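You operate a simulated robot arm through the tools that you are given. There is no shell and no other tool. Be economical: measure what you need, move in short steps, check, and stop when the job is done.

You are at the controls of a simulated robot arm. One attempt, no reset.

Task
Make room on the spares table top for the purple cloth. At the end: the blue gloves from the spares table top is on the supply table top; one of the rollers from the spares table top is on the supply table top; the purple cloth stands where the orange sponge stood; the orange sponge from the spares table top is on the supply table top; whatever was shut is shut again. Leave all else as you found it, and nothing knocked over.

The check looks at the end state, three seconds after you hand in, the way a careful person would. Anything else that was tipped, shoved, dropped, spilled or broken makes it a failure.

Robot
A 6-joint arm with a two-finger parallel gripper, fixed in place. Base frame: the origin is at the foot of the arm, x ahead of it, y to its left, z up; the work surface is at about z = 85. Readings come in cm, degrees, newtons and seconds.
With the tool pointing down near the work surface it reaches from about 24 to 64 cm from the base axis. Its first joint turns from -66.0 to 66.0 degrees. Payload 2.7 kg.
The TCP is the grasp point between the finger pads, 2.3 cm short of the fingertips. In the tool frame z runs along the fingers and y along their closing line. Largest opening 9.4 cm; finger width 3.8, thickness 1; the body of the gripper, 5.4 by 9.6 cm, starts 3.9 cm behind the TCP.
Orientation is that of the tool frame in the base frame, as a unit quaternion [x, y, z, w]. With the fingers straight down and closing along the base's y, the tool's x points along the base's -x, its y along +y and its z along -z.

Tools
- The arm moves only by the tool nudge_tool. Its argument "commands" is a list of rows, each a list of 7 numbers: the shift along the tool's x, y, z in cm, then the turn, a rotation vector about the tool's x, y, z in degrees, then the finger opening in cm, from 0 to 9.4. In form: [[dx, dy, dz, ax, ay, az, claw], ...]. A call has 1 to 8 rows; each row is the pose to reach, as a shift and turn from the pose commanded when the call began, along the tool's axes at that moment. Each row takes 0.2 s and may step no farther than 5 cm and 8.6 degrees from the row before; otherwise, or with a gripper value out of range, the whole call is refused. Where a pose cannot be reached the arm comes as near as it can. A force on the tool above 40 N (or 10 N above the force at the start of the call, whichever is more), or a blocked arm, ends the call early, and 0.2 s more pass. Each finger travels about 4.5 cm/s and halts on what it meets, pressing with about 43 N; the grip force reading is that of the motor and also rises with nothing between the fingers. The clock runs only during rows and for 0.2 s after the last one: add rows that repeat a pose to give the fingers time. The reply holds the time, the measured pose of the TCP, the force on the tool along the base axes, the opening and the grip force, in the units named above and with some noise, and new pictures: "show" is both (left out), scene, wrist or none.
- Cameras (640 x 400 px; columns grow to the right, rows downward): "scene" is fixed at [6.95, -44.09, 138.5]; the picture's right is [0.75, -0.66, 0.00], its down [-0.49, -0.56, -0.67] and it looks along [0.44, 0.51, -0.74] (base axes); focal length 245 px, centre (320, 200). "wrist" rides on the gripper at [-3.9, 0, -4.4] in the tool frame; the picture's right is [0.00, -1.00, 0.00], its down [0.97, 0.00, -0.24] and it looks along [0.24, 0.00, 0.97] (tool axes); focal length 218 px, centre (320, 200).
- measure_at(camera, pixels): for up to 12 pixels [column, row] of the newest picture of that camera ("zoom" is the newest enlarged one), the place [x, y, z] in the base frame of the surface seen there, good to about 0.2 cm. It takes no simulated time.
- close_up(camera, box): a new picture of the part [left, top, right, bottom] of that camera's present view, enlarged. It takes no simulated time.
- finish_job(): hands the job in; it is judged then, once.

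Keep the steps short. Do not move on a guess: measure, check each grasp and each placing, and mend mistakes. In all there are 80 turns and 120 pictures (those below and enlarged ones count). Leave the gripper open and the arm clear of the work at the hand-in unless told otherwise, and finish with a single line.

The tools are called after ">>>" as a command line: name --pt "numbers of a row" for each row, then --argument value for the rest, lists and objects as JSON in quotes. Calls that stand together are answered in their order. nudge_tool: Moves the arm, as the interface text tells. Its arguments: {"type":"object","properties":{"commands":{"type":"array","items":{"type":"array","items":{"type":"number"}}},"show":{"type":"string","enum":["both","scene","wrist","none"]}},"required":["commands"]} The other tools are called the same way: measure_at (camera, pixels) gives the place of the surface under pixels of a picture; close_up (camera, box) takes an enlarged picture of a part of a camera's view; finish_job () hands the job in.

At the start:

```text
clock: 0.0
eef_pos: [40.87, 15.02, 108.32]
orientation: [-0.001, 1.0, 0.0, 0.0]
ft_force: [-0.6, -0.4, 0.4]
finger_gap: 9.42
finger_force: 0.0
```

scene: 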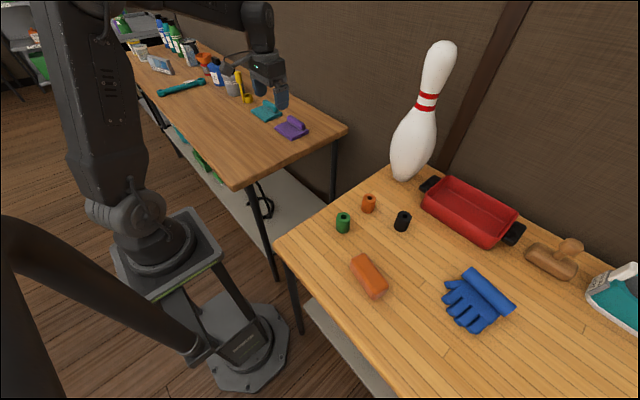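
wrist: 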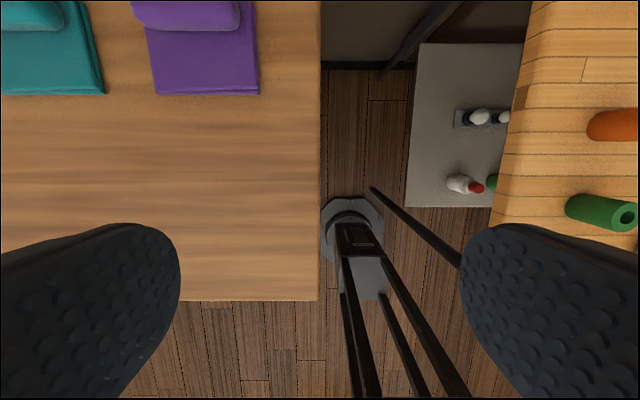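

I see the spares table (right: rollers, orange sponge, gloves) and the supply table (left: purple cloth). I'll enlarge both and measure the main items.

>>> close_up --camera "scene" --box '[120, 20, 360, 170]'

>>> close_up --camera "scene" --box '[300, 160, 540, 340]'

>>> measure_at --camera "scene" --pixels '[[292, 125], [266, 110], [343, 218], [368, 198], [402, 217], [368, 275], [352, 259], [383, 293], [468, 306], [487, 290], [240, 150], [320, 250]]'

```text
2.67 times, centred on (240, 95) of scene
```

zoom: 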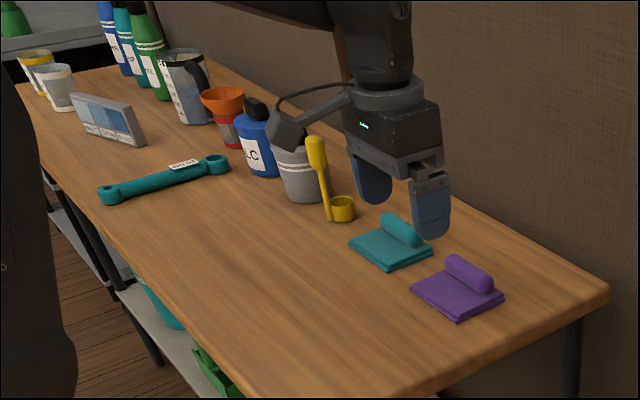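

```text
2.22 times, centred on (420, 250) of scene
```

zoom: 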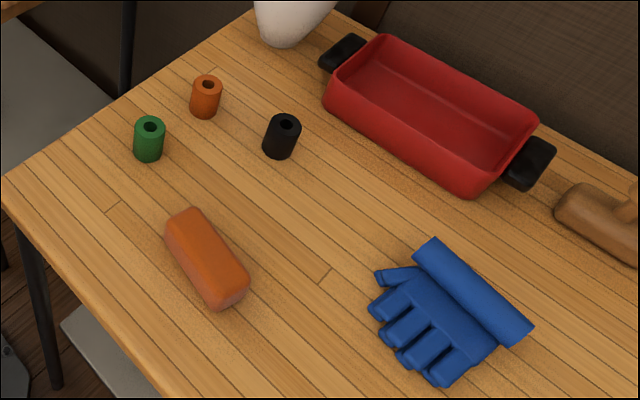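

```text
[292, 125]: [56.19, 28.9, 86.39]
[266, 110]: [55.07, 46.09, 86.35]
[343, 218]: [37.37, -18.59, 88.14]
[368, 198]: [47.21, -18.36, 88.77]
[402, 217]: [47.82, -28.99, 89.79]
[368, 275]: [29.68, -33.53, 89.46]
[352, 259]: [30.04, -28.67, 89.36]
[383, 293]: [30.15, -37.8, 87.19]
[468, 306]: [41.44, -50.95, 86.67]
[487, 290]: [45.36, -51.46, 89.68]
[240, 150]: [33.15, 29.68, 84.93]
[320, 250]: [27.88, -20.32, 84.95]
```

Now the details: sponge outline, glove outline, rollers, in the spares zoom.

>>> measure_at --camera "zoom" --pixels '[[191, 211], [168, 228], [243, 279], [215, 300], [205, 255], [432, 243], [415, 258], [525, 325], [508, 343], [470, 290], [440, 380], [375, 308]]'

>>> measure_at --camera "zoom" --pixels '[[149, 120], [139, 126], [161, 128], [149, 158], [207, 80], [197, 83], [217, 87], [284, 117], [274, 122], [294, 128], [400, 273], [430, 320]]'

```text
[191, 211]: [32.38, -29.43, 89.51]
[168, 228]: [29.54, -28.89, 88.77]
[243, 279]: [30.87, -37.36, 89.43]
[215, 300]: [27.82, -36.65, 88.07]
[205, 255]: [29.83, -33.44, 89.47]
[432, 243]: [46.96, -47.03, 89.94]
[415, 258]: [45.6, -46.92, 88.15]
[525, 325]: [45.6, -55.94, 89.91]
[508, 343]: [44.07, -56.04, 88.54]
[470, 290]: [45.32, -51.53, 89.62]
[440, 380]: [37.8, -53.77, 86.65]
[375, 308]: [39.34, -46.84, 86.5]
```

```text
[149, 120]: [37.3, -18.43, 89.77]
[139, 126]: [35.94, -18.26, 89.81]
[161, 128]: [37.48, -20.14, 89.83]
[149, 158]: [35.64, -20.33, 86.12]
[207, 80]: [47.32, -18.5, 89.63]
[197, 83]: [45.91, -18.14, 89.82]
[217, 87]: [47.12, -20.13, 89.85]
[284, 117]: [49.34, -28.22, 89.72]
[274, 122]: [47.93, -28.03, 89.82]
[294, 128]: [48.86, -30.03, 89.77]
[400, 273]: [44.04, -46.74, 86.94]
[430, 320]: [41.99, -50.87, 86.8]
```

Sponge is about 9 × 3.5 cm, long axis near y. I move over the spares table at height, turning the tool so it closes across the sponge.

>>> nudge_tool --pt "1.05 -4.8 0.3 0 0 -8.5 9.4" --pt "2.1 -9.6 0.6 0 0 -17 9.4" --pt "3.15 -14.4 0.9 0 0 -25.5 9.4" --pt "4.2 -19.2 1.2 0 0 -34 9.4" --pt "5.25 -24 1.5 0 0 -42.5 9.4" --pt "6.3 -28.8 1.8 0 0 -51 9.4" --pt "7.35 -33.6 2.1 0 0 -59.5 9.4" --pt "8.4 -38.4 2.4 0 0 -68 9.4" --show "both"

```text
clock: 1.8
eef_pos: [32.31, -23.33, 105.83]
orientation: [-0.558, 0.83, 0.0, 0.0]
ft_force: [-0.1, 0.3, 0.6]
finger_gap: 9.4
finger_force: 0.0
```

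scene: 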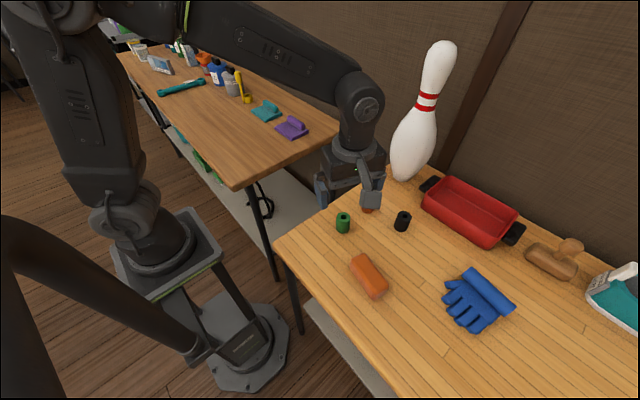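
wrist: 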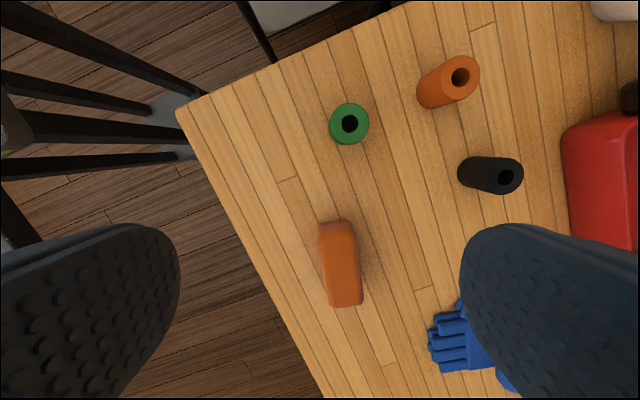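

The sponge is in the wrist view from (337,225) to (347,305). I measure its top outline there.

>>> measure_at --camera "wrist" --pixels '[[322, 228], [350, 226], [333, 302], [360, 300], [341, 262], [325, 262], [356, 262], [349, 124], [448, 85], [490, 175]]'

>>> close_up --camera "wrist" --box '[280, 200, 400, 320]'

```text
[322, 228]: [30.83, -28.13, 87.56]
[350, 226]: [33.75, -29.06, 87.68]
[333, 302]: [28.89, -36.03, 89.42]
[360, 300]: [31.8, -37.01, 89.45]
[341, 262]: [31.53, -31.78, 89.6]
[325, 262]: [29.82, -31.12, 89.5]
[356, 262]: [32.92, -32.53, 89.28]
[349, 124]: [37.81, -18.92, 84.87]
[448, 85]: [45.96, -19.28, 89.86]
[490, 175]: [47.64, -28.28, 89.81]
```

```text
3.33 times, centred on (340, 260) of wrist
```

zoom: 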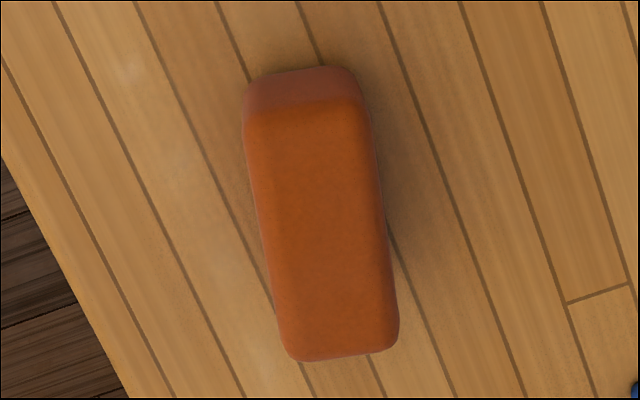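

I'll go above the sponge centre (30.8, -32.9) and turn 9° more, stopping with fingertips just above its top.

>>> nudge_tool --pt "2.4 -0.5 2.5 0 0 -3 9.4" --pt "4.8 -1.0 5.5 0 0 -6 9.4" --pt "7.1 -1.6 9 0 0 -9 9.4" --pt "9.4 -2.1 12.5 0 0 -9 9.4" --pt "9.4 -2.1 12.5 0 0 -9 9.4" --show "both"

```text
clock: 3.0
eef_pos: [30.79, -32.95, 93.31]
orientation: [-0.623, 0.782, 0.001, 0.0]
ft_force: [0.1, 0.1, 0.1]
finger_gap: 9.41
finger_force: 0.0
```

scene: 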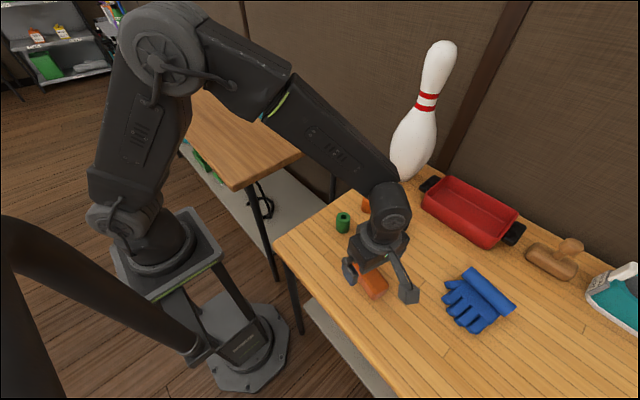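
wrist: 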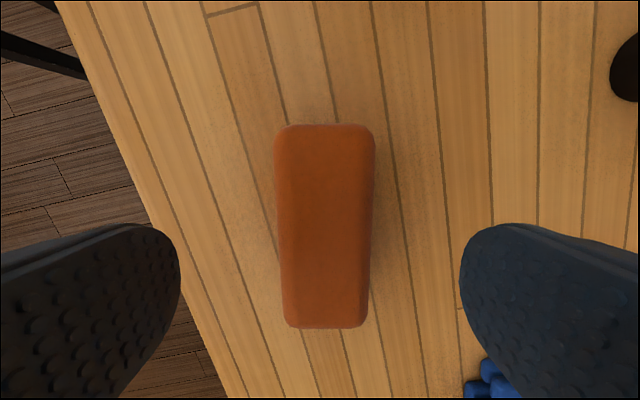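

Aligned. I measure the sponge outline precisely for the record.

>>> measure_at --camera "wrist" --pixels '[[325, 130], [325, 320], [281, 225], [367, 225], [276, 160], [372, 160], [284, 300], [367, 300], [325, 230], [300, 127], [350, 127]]'

```text
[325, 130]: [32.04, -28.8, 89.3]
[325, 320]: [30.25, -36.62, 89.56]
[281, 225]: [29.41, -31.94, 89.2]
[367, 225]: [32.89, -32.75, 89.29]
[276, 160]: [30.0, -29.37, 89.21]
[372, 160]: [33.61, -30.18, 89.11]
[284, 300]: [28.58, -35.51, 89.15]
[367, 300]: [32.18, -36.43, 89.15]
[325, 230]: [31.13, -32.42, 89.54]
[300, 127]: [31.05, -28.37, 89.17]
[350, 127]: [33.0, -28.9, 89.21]
```

Sponge centre is (31.1, -32.7), axis 13° from y. I descend to z ≈ 87.9 and close.

>>> nudge_tool --pt "-0.3 -0.24 2.7 0 0 0 9.4" --pt "-0.3 -0.24 5.4 0 0 0 9.4" --pt "-0.3 -0.24 5.4 0 0 0 9.4" --pt "-0.3 -0.24 5.4 0 0 0 3.0" --pt "-0.3 -0.24 5.4 0 0 0 3.0" --pt "-0.3 -0.24 5.4 0 0 0 3.0" --pt "-0.3 -0.24 5.4 0 0 0 3.0" --pt "-0.3 -0.24 5.4 0 0 0 3.0" --show "wrist"

```text
clock: 4.8
eef_pos: [30.97, -32.5, 88.07]
orientation: [-0.623, 0.783, 0.0, 0.0]
ft_force: [0.7, 0.4, -0.8]
finger_gap: 4.12
finger_force: 42.7
```

wrist: 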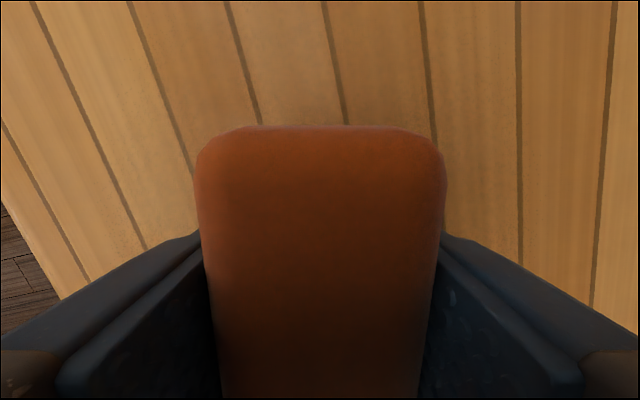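

Sponge held (4.1 cm). I lift straight up 15 cm and start the carry toward the supply table.

>>> nudge_tool --pt "0 0 -2 0 0 0 3" --pt "0 0 -6 0 0 0 3" --pt "0 0 -10.5 0 0 0 3" --pt "0 0 -15 0 0 0 3" --pt "-4.8 0.2 -16 0 0 0 3" --pt "-9.6 0.4 -16 0 0 0 3" --pt "-14.4 0.6 -16 0 0 0 3" --pt "-19.2 0.8 -16 0 0 0 3" --show "scene"

>>> nudge_tool --pt "-4.8 0.2 0 0 0 0 3" --pt "-9.6 0.4 0 0 0 0 3" --pt "-14.4 0.6 0 0 0 0 3" --pt "-19.2 0.8 0 0 0 0 3" --pt "-24 1 0 0 0 0 3" --pt "-28.8 1.2 0 0 0 0 3" --pt "-33.6 1.4 0 0 0 0 3" --pt "-38.4 1.6 0 0 0 0 3" --show "both"

```text
clock: 6.6
eef_pos: [34.68, -13.81, 104.25]
orientation: [-0.621, 0.784, 0.0, 0.0]
ft_force: [-0.6, 0.3, 0.6]
finger_gap: 4.09
finger_force: 43.1
```

scene: 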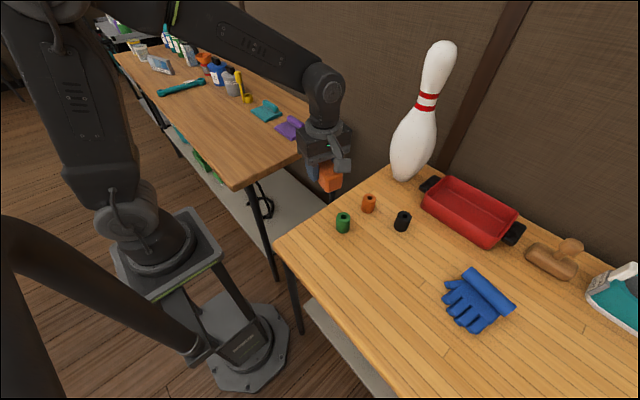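

```text
clock: 8.4
eef_pos: [41.81, 24.21, 104.11]
orientation: [-0.622, 0.783, 0.0, 0.0]
ft_force: [0.2, 0.4, -0.5]
finger_gap: 4.08
finger_force: 43.0
```

scene: 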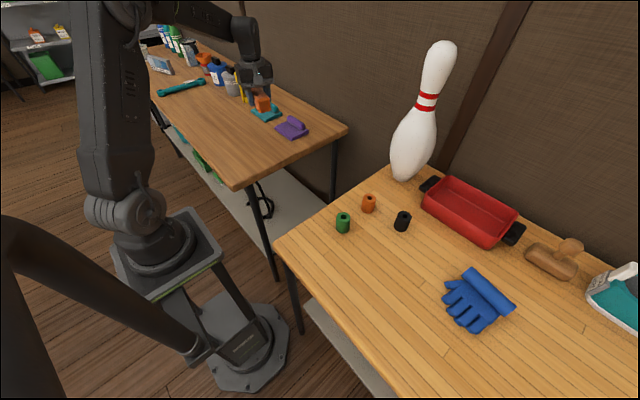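
wrist: 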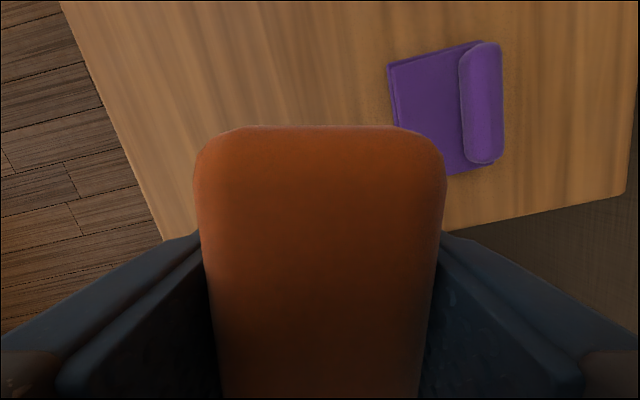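

The supply table below is in view. I measure its edges and the purple cloth before lowering.

>>> measure_at --camera "wrist" --pixels '[[168, 235], [130, 140], [455, 225], [620, 190], [180, 160], [80, 20], [390, 68], [472, 42], [398, 122], [464, 60], [498, 45], [485, 160]]'

>>> measure_at --camera "scene" --pixels '[[235, 186], [343, 130], [165, 88], [200, 82], [247, 100], [266, 112], [200, 140], [180, 110]]'

```text
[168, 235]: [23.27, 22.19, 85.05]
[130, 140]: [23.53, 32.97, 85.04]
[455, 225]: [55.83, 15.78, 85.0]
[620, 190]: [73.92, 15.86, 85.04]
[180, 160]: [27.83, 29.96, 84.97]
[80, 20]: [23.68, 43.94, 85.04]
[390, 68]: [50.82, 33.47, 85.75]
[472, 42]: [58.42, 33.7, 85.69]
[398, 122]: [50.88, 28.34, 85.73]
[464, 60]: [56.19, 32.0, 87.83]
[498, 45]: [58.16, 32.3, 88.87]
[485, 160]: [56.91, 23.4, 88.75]
```

```text
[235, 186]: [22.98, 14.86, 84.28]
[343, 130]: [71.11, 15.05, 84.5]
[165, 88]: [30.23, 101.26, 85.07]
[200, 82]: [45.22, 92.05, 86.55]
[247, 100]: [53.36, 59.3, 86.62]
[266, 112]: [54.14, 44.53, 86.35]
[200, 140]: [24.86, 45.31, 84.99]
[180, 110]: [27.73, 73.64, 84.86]
```

Table spans x 23–74, y > 15.5. I set the sponge down at about (38, 25), to TCP z ≈ 88.2, then open.

>>> nudge_tool --pt "0.85 3.7 2 0 0 0 3" --pt "0.85 3.7 6 0 0 0 3" --pt "0.85 3.7 10 0 0 0 3" --pt "0.85 3.7 13.5 0 0 0 3" --pt "0.85 3.7 15.3 0 0 0 3" --pt "0.85 3.7 15.9 0 0 0 3" --pt "0.85 3.7 15.9 0 0 0 3" --show "none"

```text
clock: 10.0
eef_pos: [37.87, 24.19, 88.2]
orientation: [-0.622, 0.783, 0.0, 0.0]
ft_force: [-0.1, -0.2, -0.9]
finger_gap: 4.12
finger_force: 42.6
```

At z 88.2 with almost no contact force. I open fully, then rise.

>>> nudge_tool --pt "0 0 0.1 0 0 0 9.4" --pt "0 0 0.1 0 0 0 9.4" --pt "0 0 0.1 0 0 0 9.4" --pt "0 0 0.1 0 0 0 9.4" --pt "0 0 -4 0 0 0 9.4" --pt "0 0 -8 0 0 0 9.4" --pt "0 0 -12 0 0 0 9.4" --pt "0 0 -16 0 0 0 9.4" --show "both"

```text
clock: 11.8
eef_pos: [37.95, 24.21, 104.28]
orientation: [-0.623, 0.782, -0.001, 0.0]
ft_force: [0.3, -0.8, 0.6]
finger_gap: 9.4
finger_force: 0.0
```

scene: 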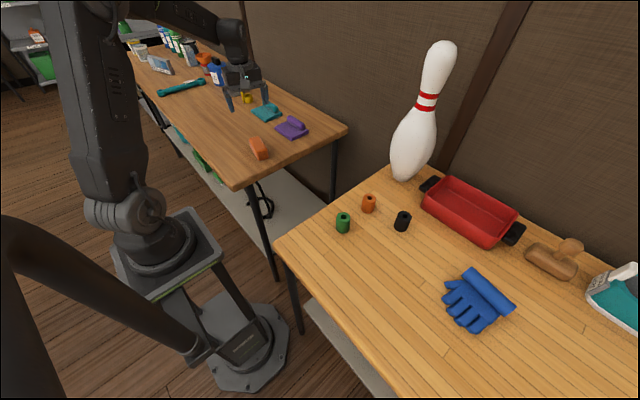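
wrist: 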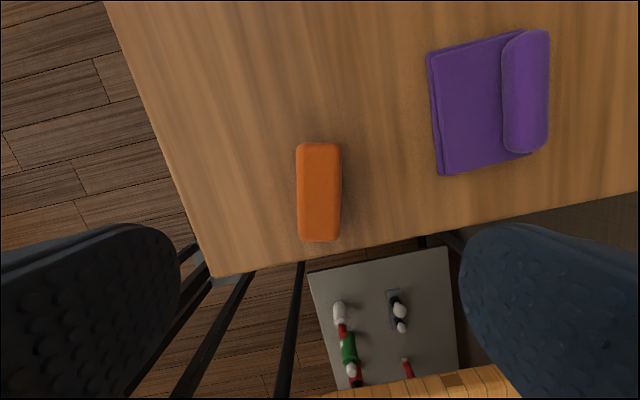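

The sponge sits upright on the supply table. Next the purple cloth: measure its roll and flat part.

>>> close_up --camera "wrist" --box '[420, 20, 560, 190]'

>>> measure_at --camera "wrist" --pixels '[[505, 45], [504, 140], [546, 40], [544, 140], [526, 90], [506, 90], [547, 90], [428, 55], [439, 172], [530, 153], [525, 36], [525, 148]]'

```text
2.35 times, centred on (490, 105) of wrist
```

zoom: 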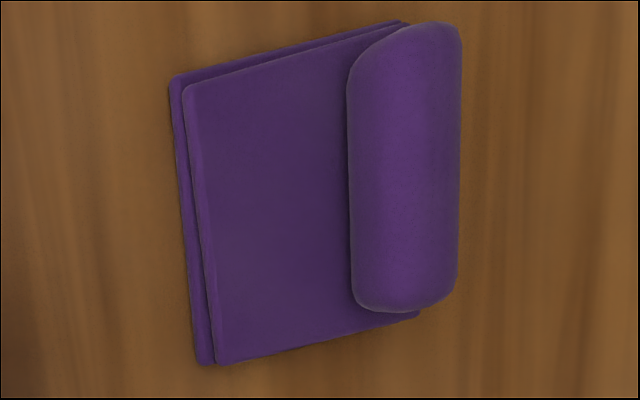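

```text
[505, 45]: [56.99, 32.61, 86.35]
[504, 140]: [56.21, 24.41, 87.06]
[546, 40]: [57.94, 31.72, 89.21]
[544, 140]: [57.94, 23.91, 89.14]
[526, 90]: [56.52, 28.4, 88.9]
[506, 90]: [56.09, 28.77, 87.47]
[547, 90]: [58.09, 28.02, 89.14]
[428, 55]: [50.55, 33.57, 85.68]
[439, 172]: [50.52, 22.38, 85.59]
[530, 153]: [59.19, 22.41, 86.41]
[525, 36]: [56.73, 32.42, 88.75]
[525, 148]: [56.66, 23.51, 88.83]
```

Cloth footprint: x 50.5–59.5, y 22.4–33.5, with a roll along y at x≈57.7, top 89.2. I hover above the roll, turning 13° more to close across it.

>>> nudge_tool --pt "-1.4 -3.8 1.5 0 0 -3 9.4" --pt "-2.9 -7.6 3 0 0 -6 9.4" --pt "-4.4 -11.4 4.5 0 0 -9 9.4" --pt "-5.8 -15.1 6 0 0 -12 9.4" --pt "-7.15 -18.6 8 0 0 -13 9.4" --pt "-7.15 -18.6 8 0 0 -13 9.4" --show "both"

```text
clock: 13.2
eef_pos: [57.91, 26.87, 96.32]
orientation: [0.707, -0.707, 0.0, 0.001]
ft_force: [0.3, 0.4, 0.0]
finger_gap: 9.42
finger_force: 0.0
```

scene: 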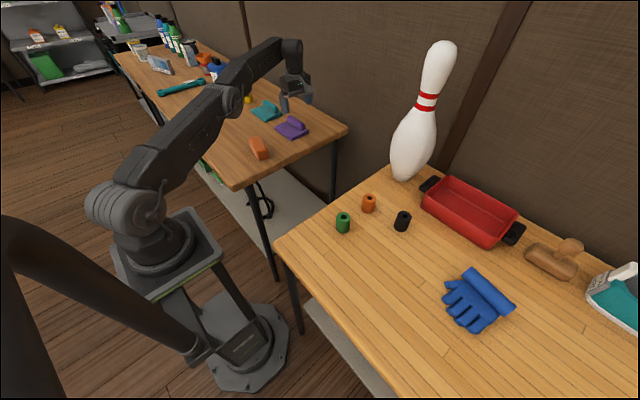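
wrist: 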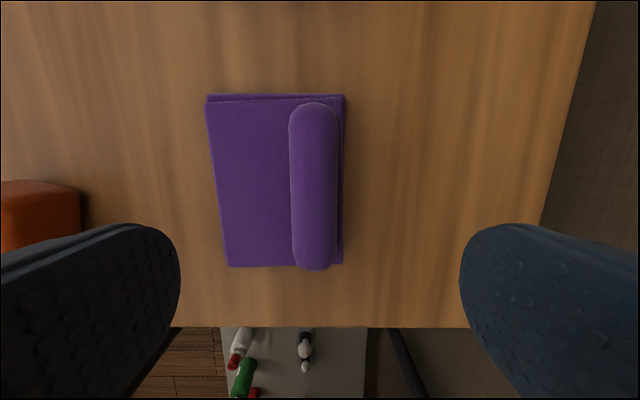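

>>> measure_at --camera "wrist" --pixels '[[209, 104], [229, 264], [341, 262], [343, 98], [215, 180], [341, 200], [294, 185], [335, 185], [314, 185], [314, 108], [315, 265], [207, 98]]'

>>> close_up --camera "wrist" --box '[190, 80, 360, 280]'

```text
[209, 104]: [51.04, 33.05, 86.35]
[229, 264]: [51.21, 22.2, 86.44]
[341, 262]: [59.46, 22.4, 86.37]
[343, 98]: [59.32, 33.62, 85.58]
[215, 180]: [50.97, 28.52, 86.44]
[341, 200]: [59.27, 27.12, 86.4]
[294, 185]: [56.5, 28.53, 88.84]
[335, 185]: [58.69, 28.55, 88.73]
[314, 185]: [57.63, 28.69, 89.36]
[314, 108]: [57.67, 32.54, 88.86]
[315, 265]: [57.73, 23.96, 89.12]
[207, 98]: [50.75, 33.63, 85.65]
```

```text
2.00 times, centred on (275, 180) of wrist
```

zoom: 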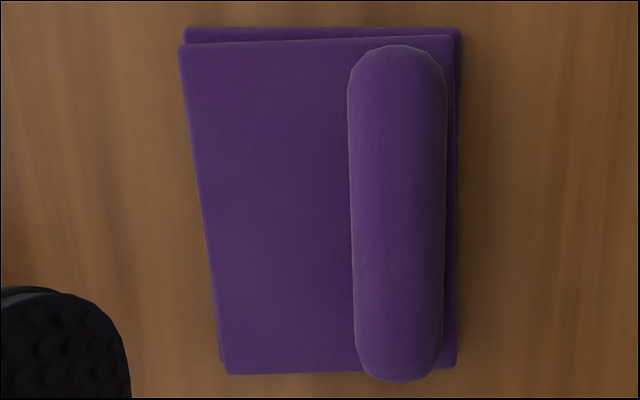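

Roll centre is x 57.6, 2.6 cm wide, top 89.4; flat layers reach 86.4. I lower so fingertips stay just above the flat layers (TCP z ≈ 88.95).

>>> nudge_tool --pt "-0.6 0.3 2.5 0 0 0 9.4" --pt "-0.6 0.3 5 0 0 0 9.4" --pt "-0.6 0.3 7.3 0 0 0 9.4" --pt "-0.6 0.3 7.3 0 0 0 9.4" --show "wrist"

```text
clock: 14.2
eef_pos: [57.66, 27.41, 89.06]
orientation: [0.707, -0.707, 0.0, 0.0]
ft_force: [0.0, -0.6, 0.2]
finger_gap: 9.4
finger_force: 0.1
```

wrist: 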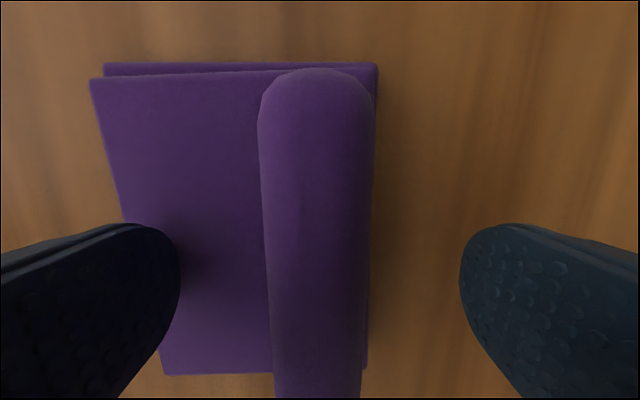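

Pose reached, centred. I close on the roll.

>>> nudge_tool --pt "0 0 0.05 0 0 0 1.5" --pt "0 0 0.05 0 0 0 1.5" --pt "0 0 0.05 0 0 0 1.5" --pt "0 0 0.05 0 0 0 1.5" --pt "0 0 0.05 0 0 0 1.5" --pt "0 0 -1 0 0 0 1.5" --pt "0 0 -3 0 0 0 1.5" --show "both"

```text
clock: 15.8
eef_pos: [57.52, 27.45, 92.02]
orientation: [-0.707, 0.708, 0.0, 0.001]
ft_force: [1.0, 0.1, -0.2]
finger_gap: 2.69
finger_force: 43.3
```

scene: 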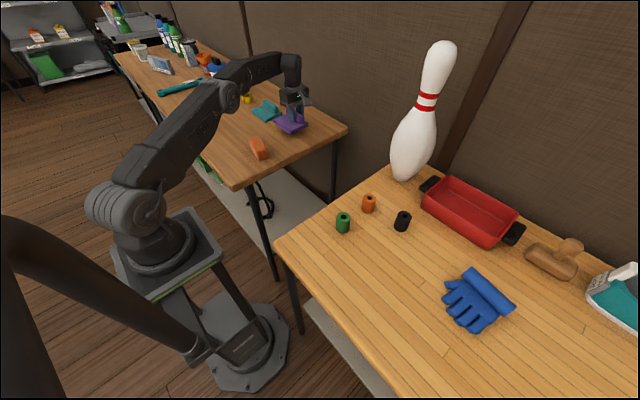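
wrist: 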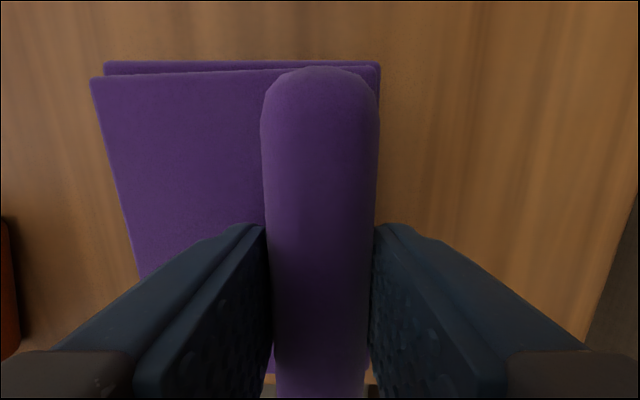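

Cloth is held (2.7 cm on the roll) and lifts level. I raise it and carry it back over clear space to the spares table.

>>> nudge_tool --pt "0 0 -5 0 0 0 1.5" --pt "0 0 -10 0 0 0 1.5" --pt "2.5 4 -10 0 0 0 1.5" --pt "5 8 -10 0 0 0 1.5" --pt "7.5 12 -10 0 0 0 1.5" --pt "11.5 15 -10 0 0 0 1.5" --pt "16 17 -10 0 0 0 1.5" --pt "20.5 18.5 -10 0 0 0 1.5" --show "none"

>>> nudge_tool --pt "4.7 0.7 0 0 0 2 1.5" --pt "9.4 1.4 0 0 0 4 1.5" --pt "14.1 2.1 0 0 0 6 1.5" --pt "18.8 2.8 0 0 0 8 1.5" --pt "23.5 3.5 0 0 0 10 1.5" --pt "28.2 4.2 0 0 0 12 1.5" --pt "32.9 4.9 0 0 0 13 1.5" --pt "37.4 5.3 0 0 0 13 1.5" --show "both"

```text
clock: 17.6
eef_pos: [38.65, 6.92, 101.94]
orientation: [0.708, -0.706, 0.0, -0.001]
ft_force: [-0.8, -0.7, 0.0]
finger_gap: 2.7
finger_force: 42.9
out of reach, approached as far as the arm can: row 2
```

```text
clock: 19.4
eef_pos: [33.73, -30.42, 101.74]
orientation: [-0.622, 0.783, 0.0, -0.001]
ft_force: [0.1, -0.8, -0.5]
finger_gap: 2.69
finger_force: 43.2
```

scene: 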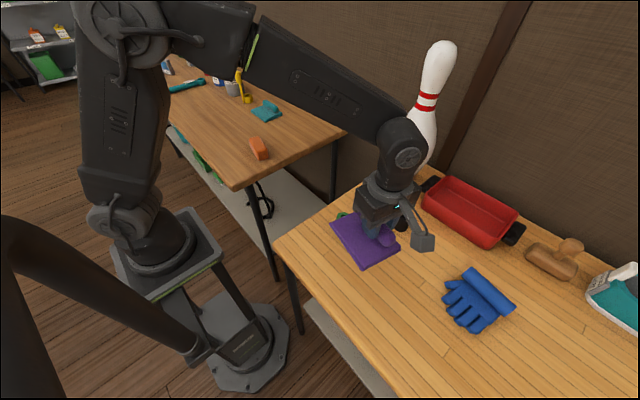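
wrist: 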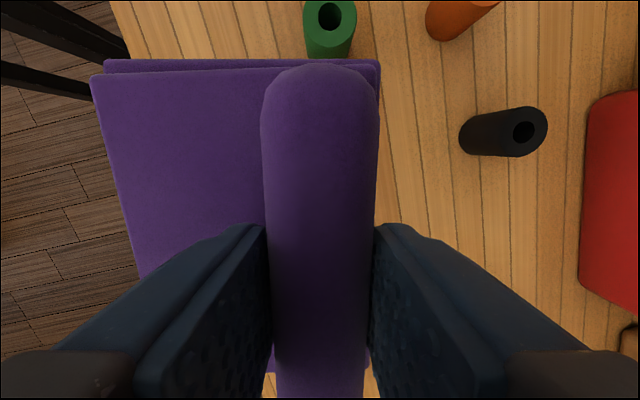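

Now I shift to put the cloth's centre at (31.1, -32.7) and lower it to TCP z ≈ 89.1.

>>> nudge_tool --pt "1.6 -0.2 1 0 0 0 1.5" --pt "3.26 -0.44 3.5 0 0 0 1.5" --pt "3.26 -0.44 7 0 0 0 1.5" --pt "3.26 -0.44 10.5 0 0 0 1.5" --pt "3.26 -0.44 12 0 0 0 1.5" --pt "3.26 -0.44 12.6 0 0 0 1.5" --pt "3.26 -0.44 12.6 0 0 0 1.5" --show "both"

```text
clock: 21.0
eef_pos: [33.25, -33.63, 89.17]
orientation: [-0.623, 0.782, 0.0, 0.0]
ft_force: [0.2, 0.0, -0.6]
finger_gap: 2.68
finger_force: 43.5
```

scene: 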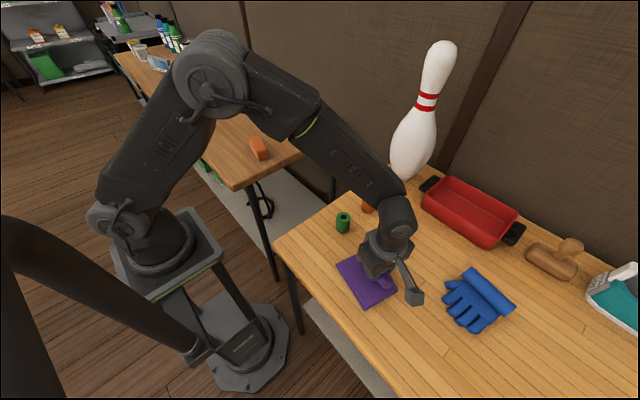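
wrist: 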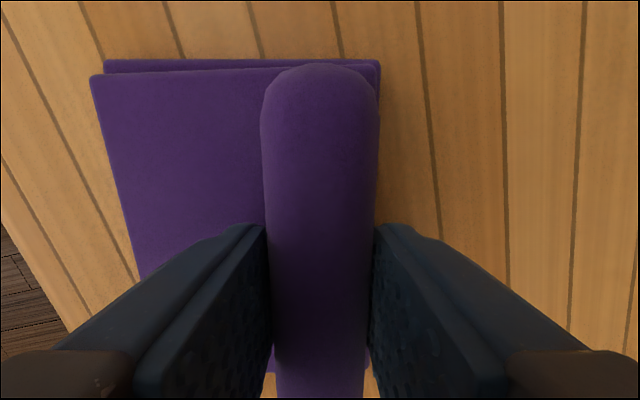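

It is just at the table. I lower 0.1, open, and rise.

>>> nudge_tool --pt "0 0 0.1 0 0 0 1.5" --pt "0 0 0.1 0 0 0 9.4" --pt "0 0 0.1 0 0 0 9.4" --pt "0 0 0.1 0 0 0 9.4" --pt "0 0 -3 0 0 0 9.4" --pt "0 0 -7 0 0 0 9.4" --pt "0 0 -11 0 0 0 9.4" --pt "0 0 -15 0 0 0 9.4" --show "both"

```text
clock: 22.8
eef_pos: [33.2, -33.67, 104.26]
orientation: [-0.623, 0.783, 0.0, 0.0]
ft_force: [0.3, -0.1, 0.0]
finger_gap: 9.41
finger_force: 0.1
```

scene: 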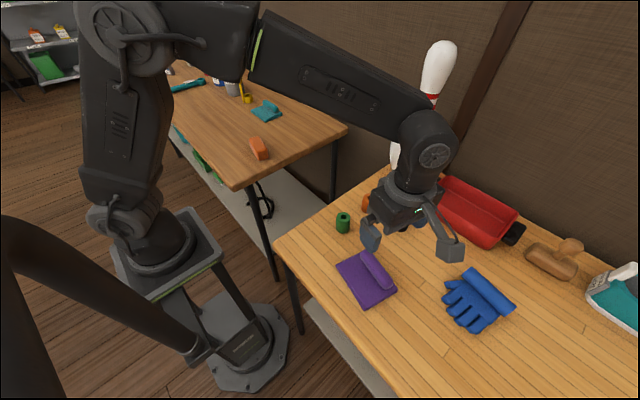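
wrist: 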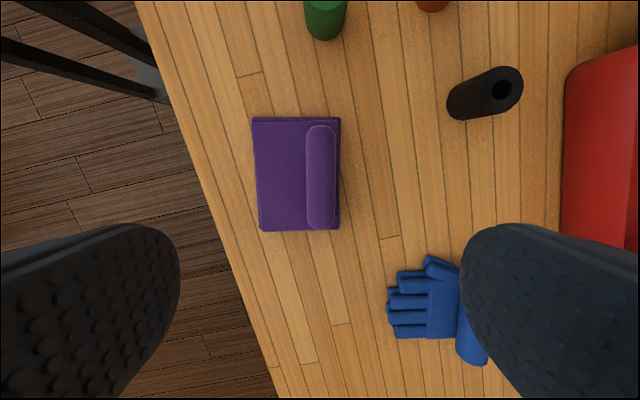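

>>> measure_at --camera "wrist" --pixels '[[255, 122], [339, 120], [262, 228], [337, 227], [230, 290], [425, 262], [390, 305], [398, 333], [440, 300], [445, 335], [472, 350], [455, 280]]'

>>> close_up --camera "wrist" --box '[370, 240, 510, 380]'

```text
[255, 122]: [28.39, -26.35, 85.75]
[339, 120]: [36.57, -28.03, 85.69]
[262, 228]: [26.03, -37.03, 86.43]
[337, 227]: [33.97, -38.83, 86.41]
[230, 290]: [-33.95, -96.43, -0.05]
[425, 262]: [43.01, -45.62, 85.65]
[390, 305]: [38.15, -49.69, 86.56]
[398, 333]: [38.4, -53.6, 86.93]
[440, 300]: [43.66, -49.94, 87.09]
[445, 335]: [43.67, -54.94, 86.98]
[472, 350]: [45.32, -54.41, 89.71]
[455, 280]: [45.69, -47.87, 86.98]
```

```text
2.86 times, centred on (440, 310) of wrist
```

zoom: 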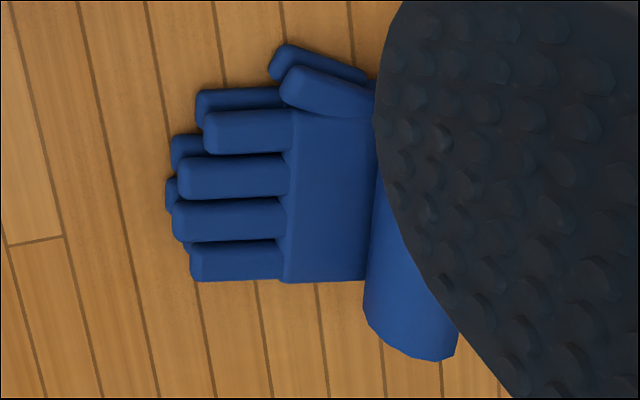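

Cloth centre now (31.2, -32.6) — right on the sponge's spot. Next the gloves; their cuff roll at ≈(46,-51) is the best grip, just beyond straight-down reach, so I'll approach and tilt outward. First I hover nearer.

>>> nudge_tool --pt "1.8 -3.75 0 0 0 -1 9.4" --pt "3.6 -7.5 0 0 0 -2 9.4" --pt "5.3 -11.2 0 0 0 -3 9.4" --pt "7.1 -15 0 0 0 -4 9.4" --pt "7.1 -15 0 0 0 -4 9.4" --show "wrist"

```text
clock: 24.0
eef_pos: [45.07, -43.07, 104.04]
orientation: [-0.65, 0.76, 0.002, 0.0]
ft_force: [-0.1, 1.1, -0.3]
finger_gap: 9.41
finger_force: 0.1
out of reach, approached as far as the arm can: row 4, 5
```

wrist: 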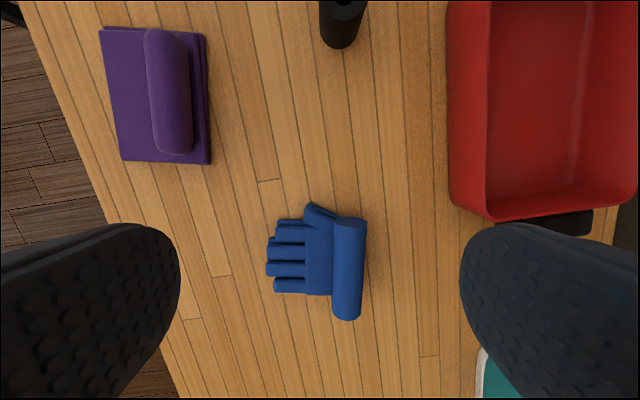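

Good view of the gloves; cuff from (350,218) to (346,318). I measure.

>>> close_up --camera "wrist" --box '[250, 190, 390, 330]'

>>> measure_at --camera "wrist" --pixels '[[350, 222], [346, 314], [350, 265], [335, 240], [365, 240], [334, 290], [361, 290], [330, 265], [470, 190], [488, 215], [510, 220], [308, 208]]'

```text
2.86 times, centred on (320, 260) of wrist
```

zoom: 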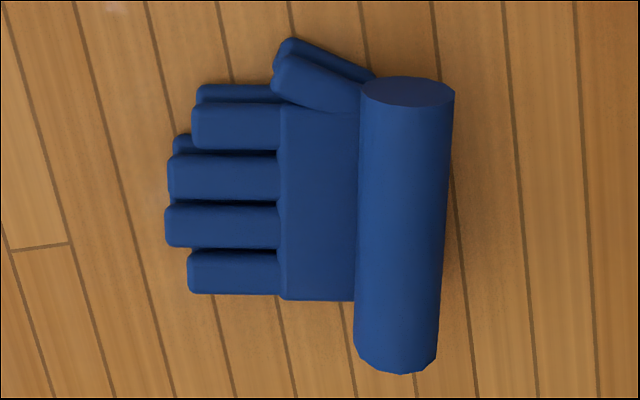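

```text
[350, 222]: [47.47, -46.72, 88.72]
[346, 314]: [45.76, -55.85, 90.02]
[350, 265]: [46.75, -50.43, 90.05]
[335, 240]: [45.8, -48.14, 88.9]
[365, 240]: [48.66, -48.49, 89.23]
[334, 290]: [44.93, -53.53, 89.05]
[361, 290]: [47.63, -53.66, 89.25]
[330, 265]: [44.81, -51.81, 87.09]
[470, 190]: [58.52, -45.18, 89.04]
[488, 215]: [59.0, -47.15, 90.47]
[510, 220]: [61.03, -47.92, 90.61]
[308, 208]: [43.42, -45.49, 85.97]
```

Cuff: cylinder ≈3.4 cm across, axis centre (46.7,-51.2), top 90.05; palm top 87.1 beside it. I tilt 28° along the cuff axis (fingers pointing outward) to gain reach and see where the arm goes.

>>> nudge_tool --pt "0 0 1 0 7 0 9.4" --pt "0 0 2 0 14 0 9.4" --pt "0 0 3 0 21 0 9.4" --pt "0 0 4 0 28 0 9.4" --pt "0 0 4 0 28 0 9.4" --show "both"

```text
clock: 25.2
eef_pos: [45.1, -43.17, 99.98]
orientation: [-0.63, 0.738, -0.157, -0.184]
ft_force: [0.3, 0.5, 0.5]
finger_gap: 9.39
finger_force: 0.0
```

scene: 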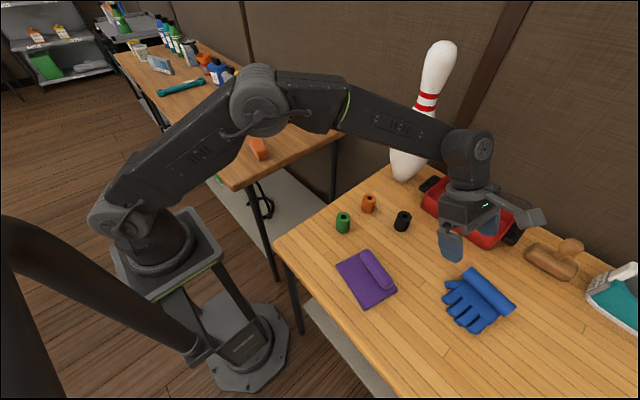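
wrist: 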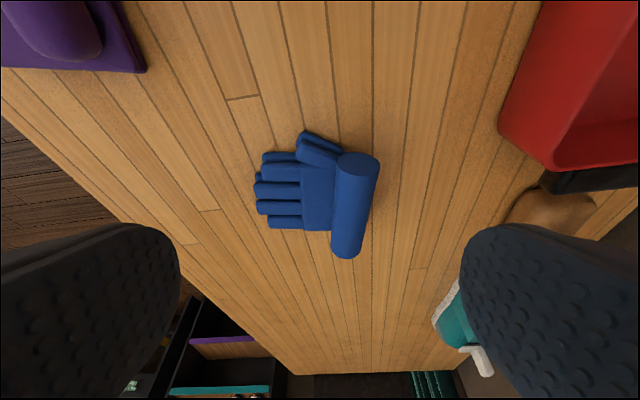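

Tilted pose is reachable. I go to a hover 5 cm above the cuff grip point (47.0, -49.5).

>>> nudge_tool --pt "1 -1 2.4 0 0 0 9.4" --pt "2 -2 4.8 0 0 0 9.4" --pt "2.91 -2.86 7.2 0 0 0 9.4" --pt "2.91 -2.86 7.2 0 0 0 9.4" --show "both"

```text
clock: 26.2
eef_pos: [47.19, -49.45, 94.87]
orientation: [-0.631, 0.737, -0.157, -0.184]
ft_force: [0.1, 0.1, -0.2]
finger_gap: 9.4
finger_force: 0.0
```

scene: 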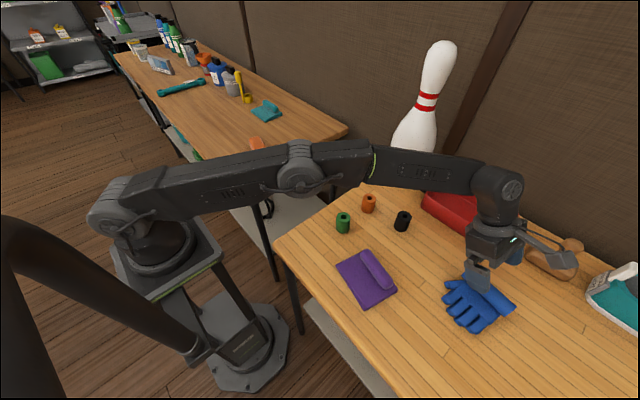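
wrist: 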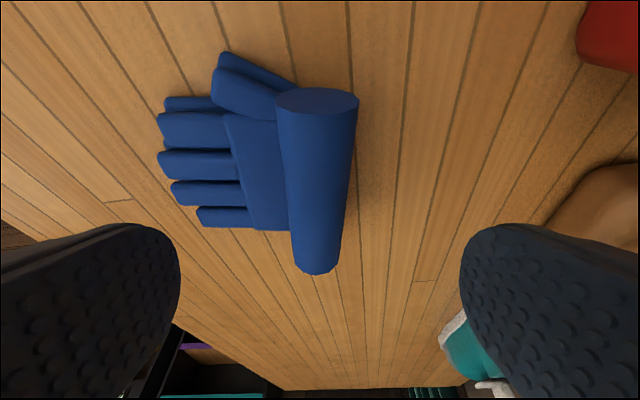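

I check the cuff width/centre and the brown brush's position relative to the right finger.

>>> measure_at --camera "wrist" --pixels '[[318, 180], [286, 170], [351, 170], [292, 230], [341, 230], [318, 100], [560, 215], [600, 180], [600, 60], [316, 265], [240, 180], [460, 340]]'

```text
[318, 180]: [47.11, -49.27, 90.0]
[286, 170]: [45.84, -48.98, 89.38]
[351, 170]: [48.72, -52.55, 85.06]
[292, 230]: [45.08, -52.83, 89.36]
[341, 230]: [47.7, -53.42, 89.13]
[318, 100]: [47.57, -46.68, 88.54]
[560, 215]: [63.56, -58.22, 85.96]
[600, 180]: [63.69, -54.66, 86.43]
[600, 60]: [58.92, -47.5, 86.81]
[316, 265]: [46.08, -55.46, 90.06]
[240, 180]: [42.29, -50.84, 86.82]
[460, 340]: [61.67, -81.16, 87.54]
```

Centred. I descend vertically to TCP z ≈ 90.2 (lowest finger corner just above the palm).

>>> nudge_tool --pt "-0.8 0.05 1.5 0 0 0 9.4" --pt "-1.6 0.1 3.0 0 0 0 9.4" --pt "-2.18 0.1 4.1 0 0 0 9.4" --pt "-2.18 0.1 4.1 0 0 0 9.4" --show "wrist"

```text
clock: 27.2
eef_pos: [47.06, -49.43, 90.37]
orientation: [-0.63, 0.738, -0.158, -0.184]
ft_force: [0.4, -0.7, -0.3]
finger_gap: 9.41
finger_force: 0.0
```

wrist: 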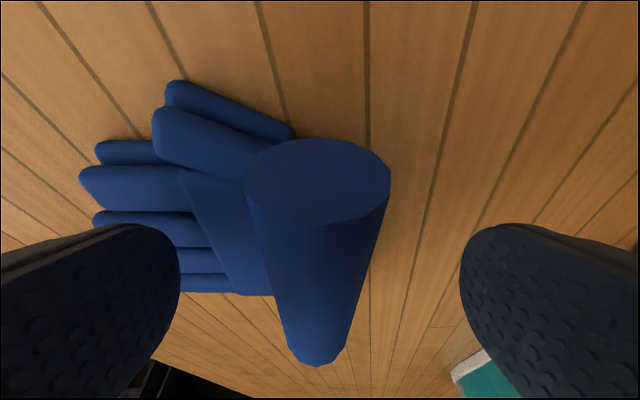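

Clear on both sides. Close on the cuff and watch the reading.

>>> nudge_tool --pt "-0.05 0 0.1 0 0 0 2" --pt "-0.05 0 0.1 0 0 0 2" --pt "-0.05 0 0.1 0 0 0 2" --pt "-0.05 0 0.1 0 0 0 2" --pt "-0.05 0 0.1 0 0 0 2" --show "wrist"

```text
clock: 28.4
eef_pos: [47.09, -49.41, 90.2]
orientation: [-0.63, 0.738, -0.157, -0.184]
ft_force: [-0.4, 1.0, 0.0]
finger_gap: 3.05
finger_force: 43.1
```

wrist: 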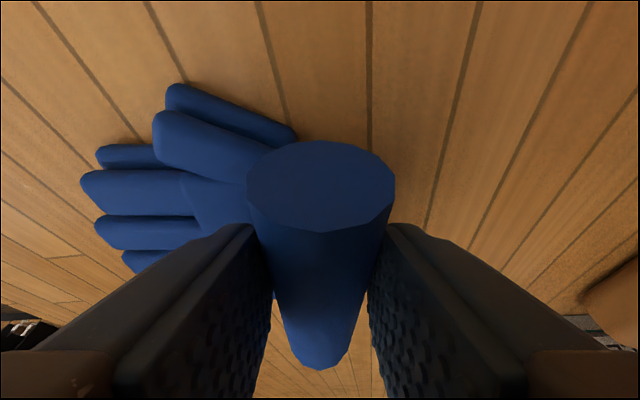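

Gripped at 3.05 cm. Test lift 3 cm.

>>> nudge_tool --pt "0.47 0 -0.88 0 0 0 2" --pt "0.94 0 -1.77 0 0 0 2" --pt "1.41 0 -2.65 0 0 0 2" --pt "1.41 0 -2.65 0 0 0 2" --show "both"

```text
clock: 29.4
eef_pos: [46.98, -49.37, 93.14]
orientation: [-0.63, 0.738, -0.157, -0.183]
ft_force: [0.5, 0.1, -0.1]
finger_gap: 3.09
finger_force: 42.7
```

scene: 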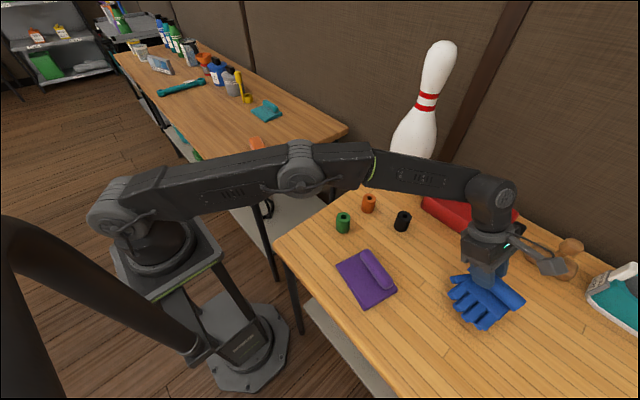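
wrist: 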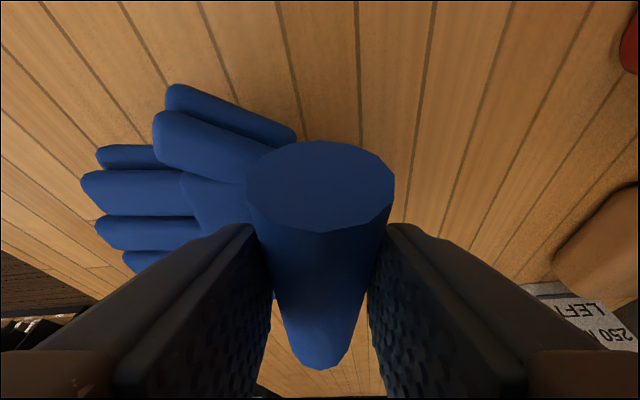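

Gloves lift level and rigid. I raise and carry them with the same tilt toward the supply table.

>>> nudge_tool --pt "0.27 1.3 -4.39 0 0 0 2" --pt "0.54 2.6 -8.78 0 0 0 2" --pt "-0.9 4.62 -12.94 0 0 0 2" --pt "-4.95 6.35 -15.09 0 0 0 2" --pt "-9.0 8.09 -17.25 0 0 0 2" --pt "-13.05 9.82 -19.4 0 0 0 2" --pt "-17.1 11.55 -21.56 0 0 0 2" --pt "-21.15 13.28 -23.71 0 0 0 2" --show "scene"

>>> nudge_tool --pt "-4.27 0.76 -2.27 0 0 0 2" --pt "-8.54 1.52 -4.54 0 0 0 2" --pt "-12.81 2.28 -6.81 0 0 0 2" --pt "-17.08 3.04 -9.08 0 0 0 2" --pt "-21.35 3.8 -11.35 0 0 0 2" --pt "-25.62 4.56 -13.62 0 0 0 2" --pt "-29.89 5.32 -15.89 0 0 0 2" --pt "-34.16 6.08 -18.16 0 0 0 2" --show "both"

```text
clock: 31.2
eef_pos: [38.65, -17.79, 104.14]
orientation: [-0.63, 0.738, -0.157, -0.184]
ft_force: [0.0, 0.8, -0.4]
finger_gap: 3.05
finger_force: 43.4
```

scene: 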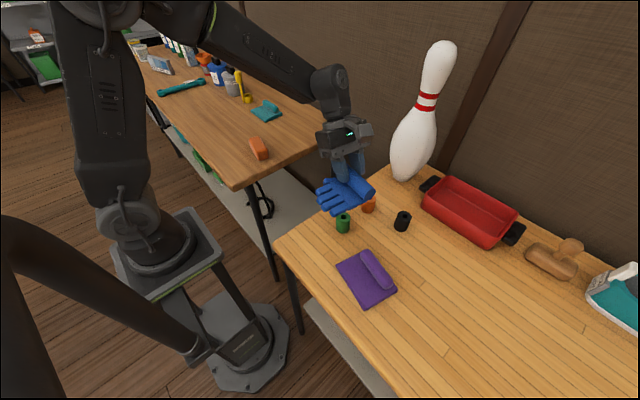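

```text
clock: 33.0
eef_pos: [38.48, 21.0, 104.15]
orientation: [-0.629, 0.739, -0.157, -0.184]
ft_force: [0.0, 0.7, -1.3]
finger_gap: 3.08
finger_force: 42.7
```

scene: 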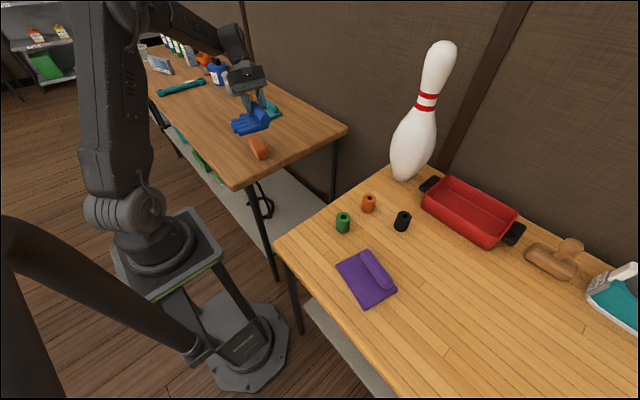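
wrist: 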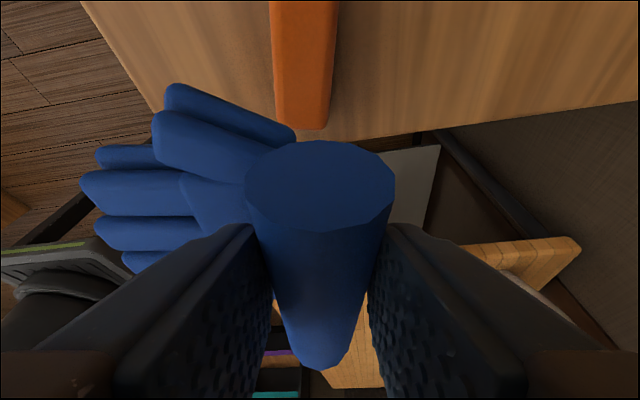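

Now move to y ≈ 39 and lower partway (to z ≈ 93).

>>> nudge_tool --pt "-3.92 0.7 -2.09 0 0 0 2" --pt "-7.85 1.4 -4.18 0 0 0 2" --pt "-11.77 2.1 -6.26 0 0 0 2" --pt "-15.7 2.79 -8.35 0 0 0 2" --pt "-17.58 2.79 -4.82 0 0 0 2" --pt "-19.45 2.79 -1.29 0 0 0 2" --pt "-20.86 2.79 1.36 0 0 0 2" --pt "-20.86 2.79 1.36 0 0 0 2" --show "both"

```text
clock: 34.8
eef_pos: [38.61, 39.33, 93.09]
orientation: [-0.63, 0.738, -0.157, -0.184]
ft_force: [0.1, -0.4, -0.2]
finger_gap: 3.03
finger_force: 43.1
```

scene: 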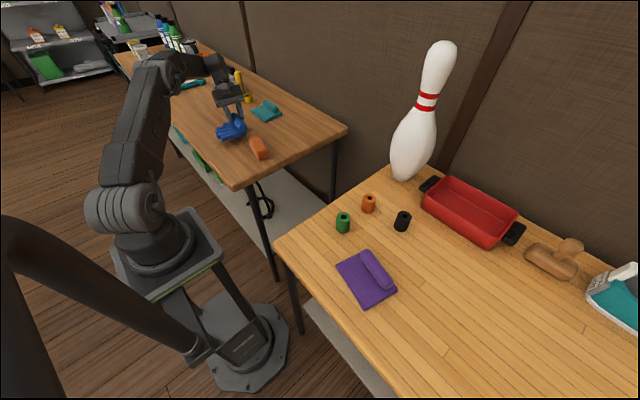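
wrist: 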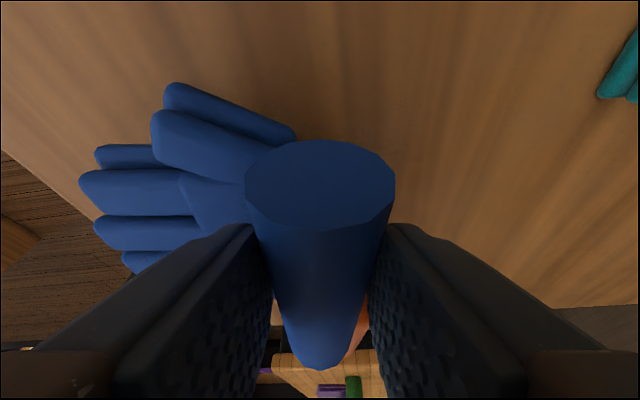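

Clear of the sponge (its end at y≈29, cuff end ≈33). Lower the last 2.8 cm.

>>> nudge_tool --pt "-0.66 0 1.24 0 0 0 2" --pt "-1.12 0 2.12 0 0 0 2" --pt "-1.31 0 2.47 0 0 0 2" --pt "-1.31 0 2.47 0 0 0 2" --show "scene"

```text
clock: 35.8
eef_pos: [38.6, 39.19, 90.34]
orientation: [-0.63, 0.738, -0.157, -0.184]
ft_force: [-1.3, 0.4, -1.1]
finger_gap: 3.07
finger_force: 43.3
```

scene: 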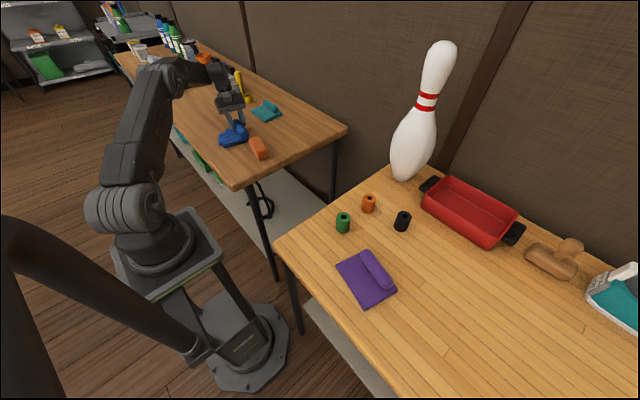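

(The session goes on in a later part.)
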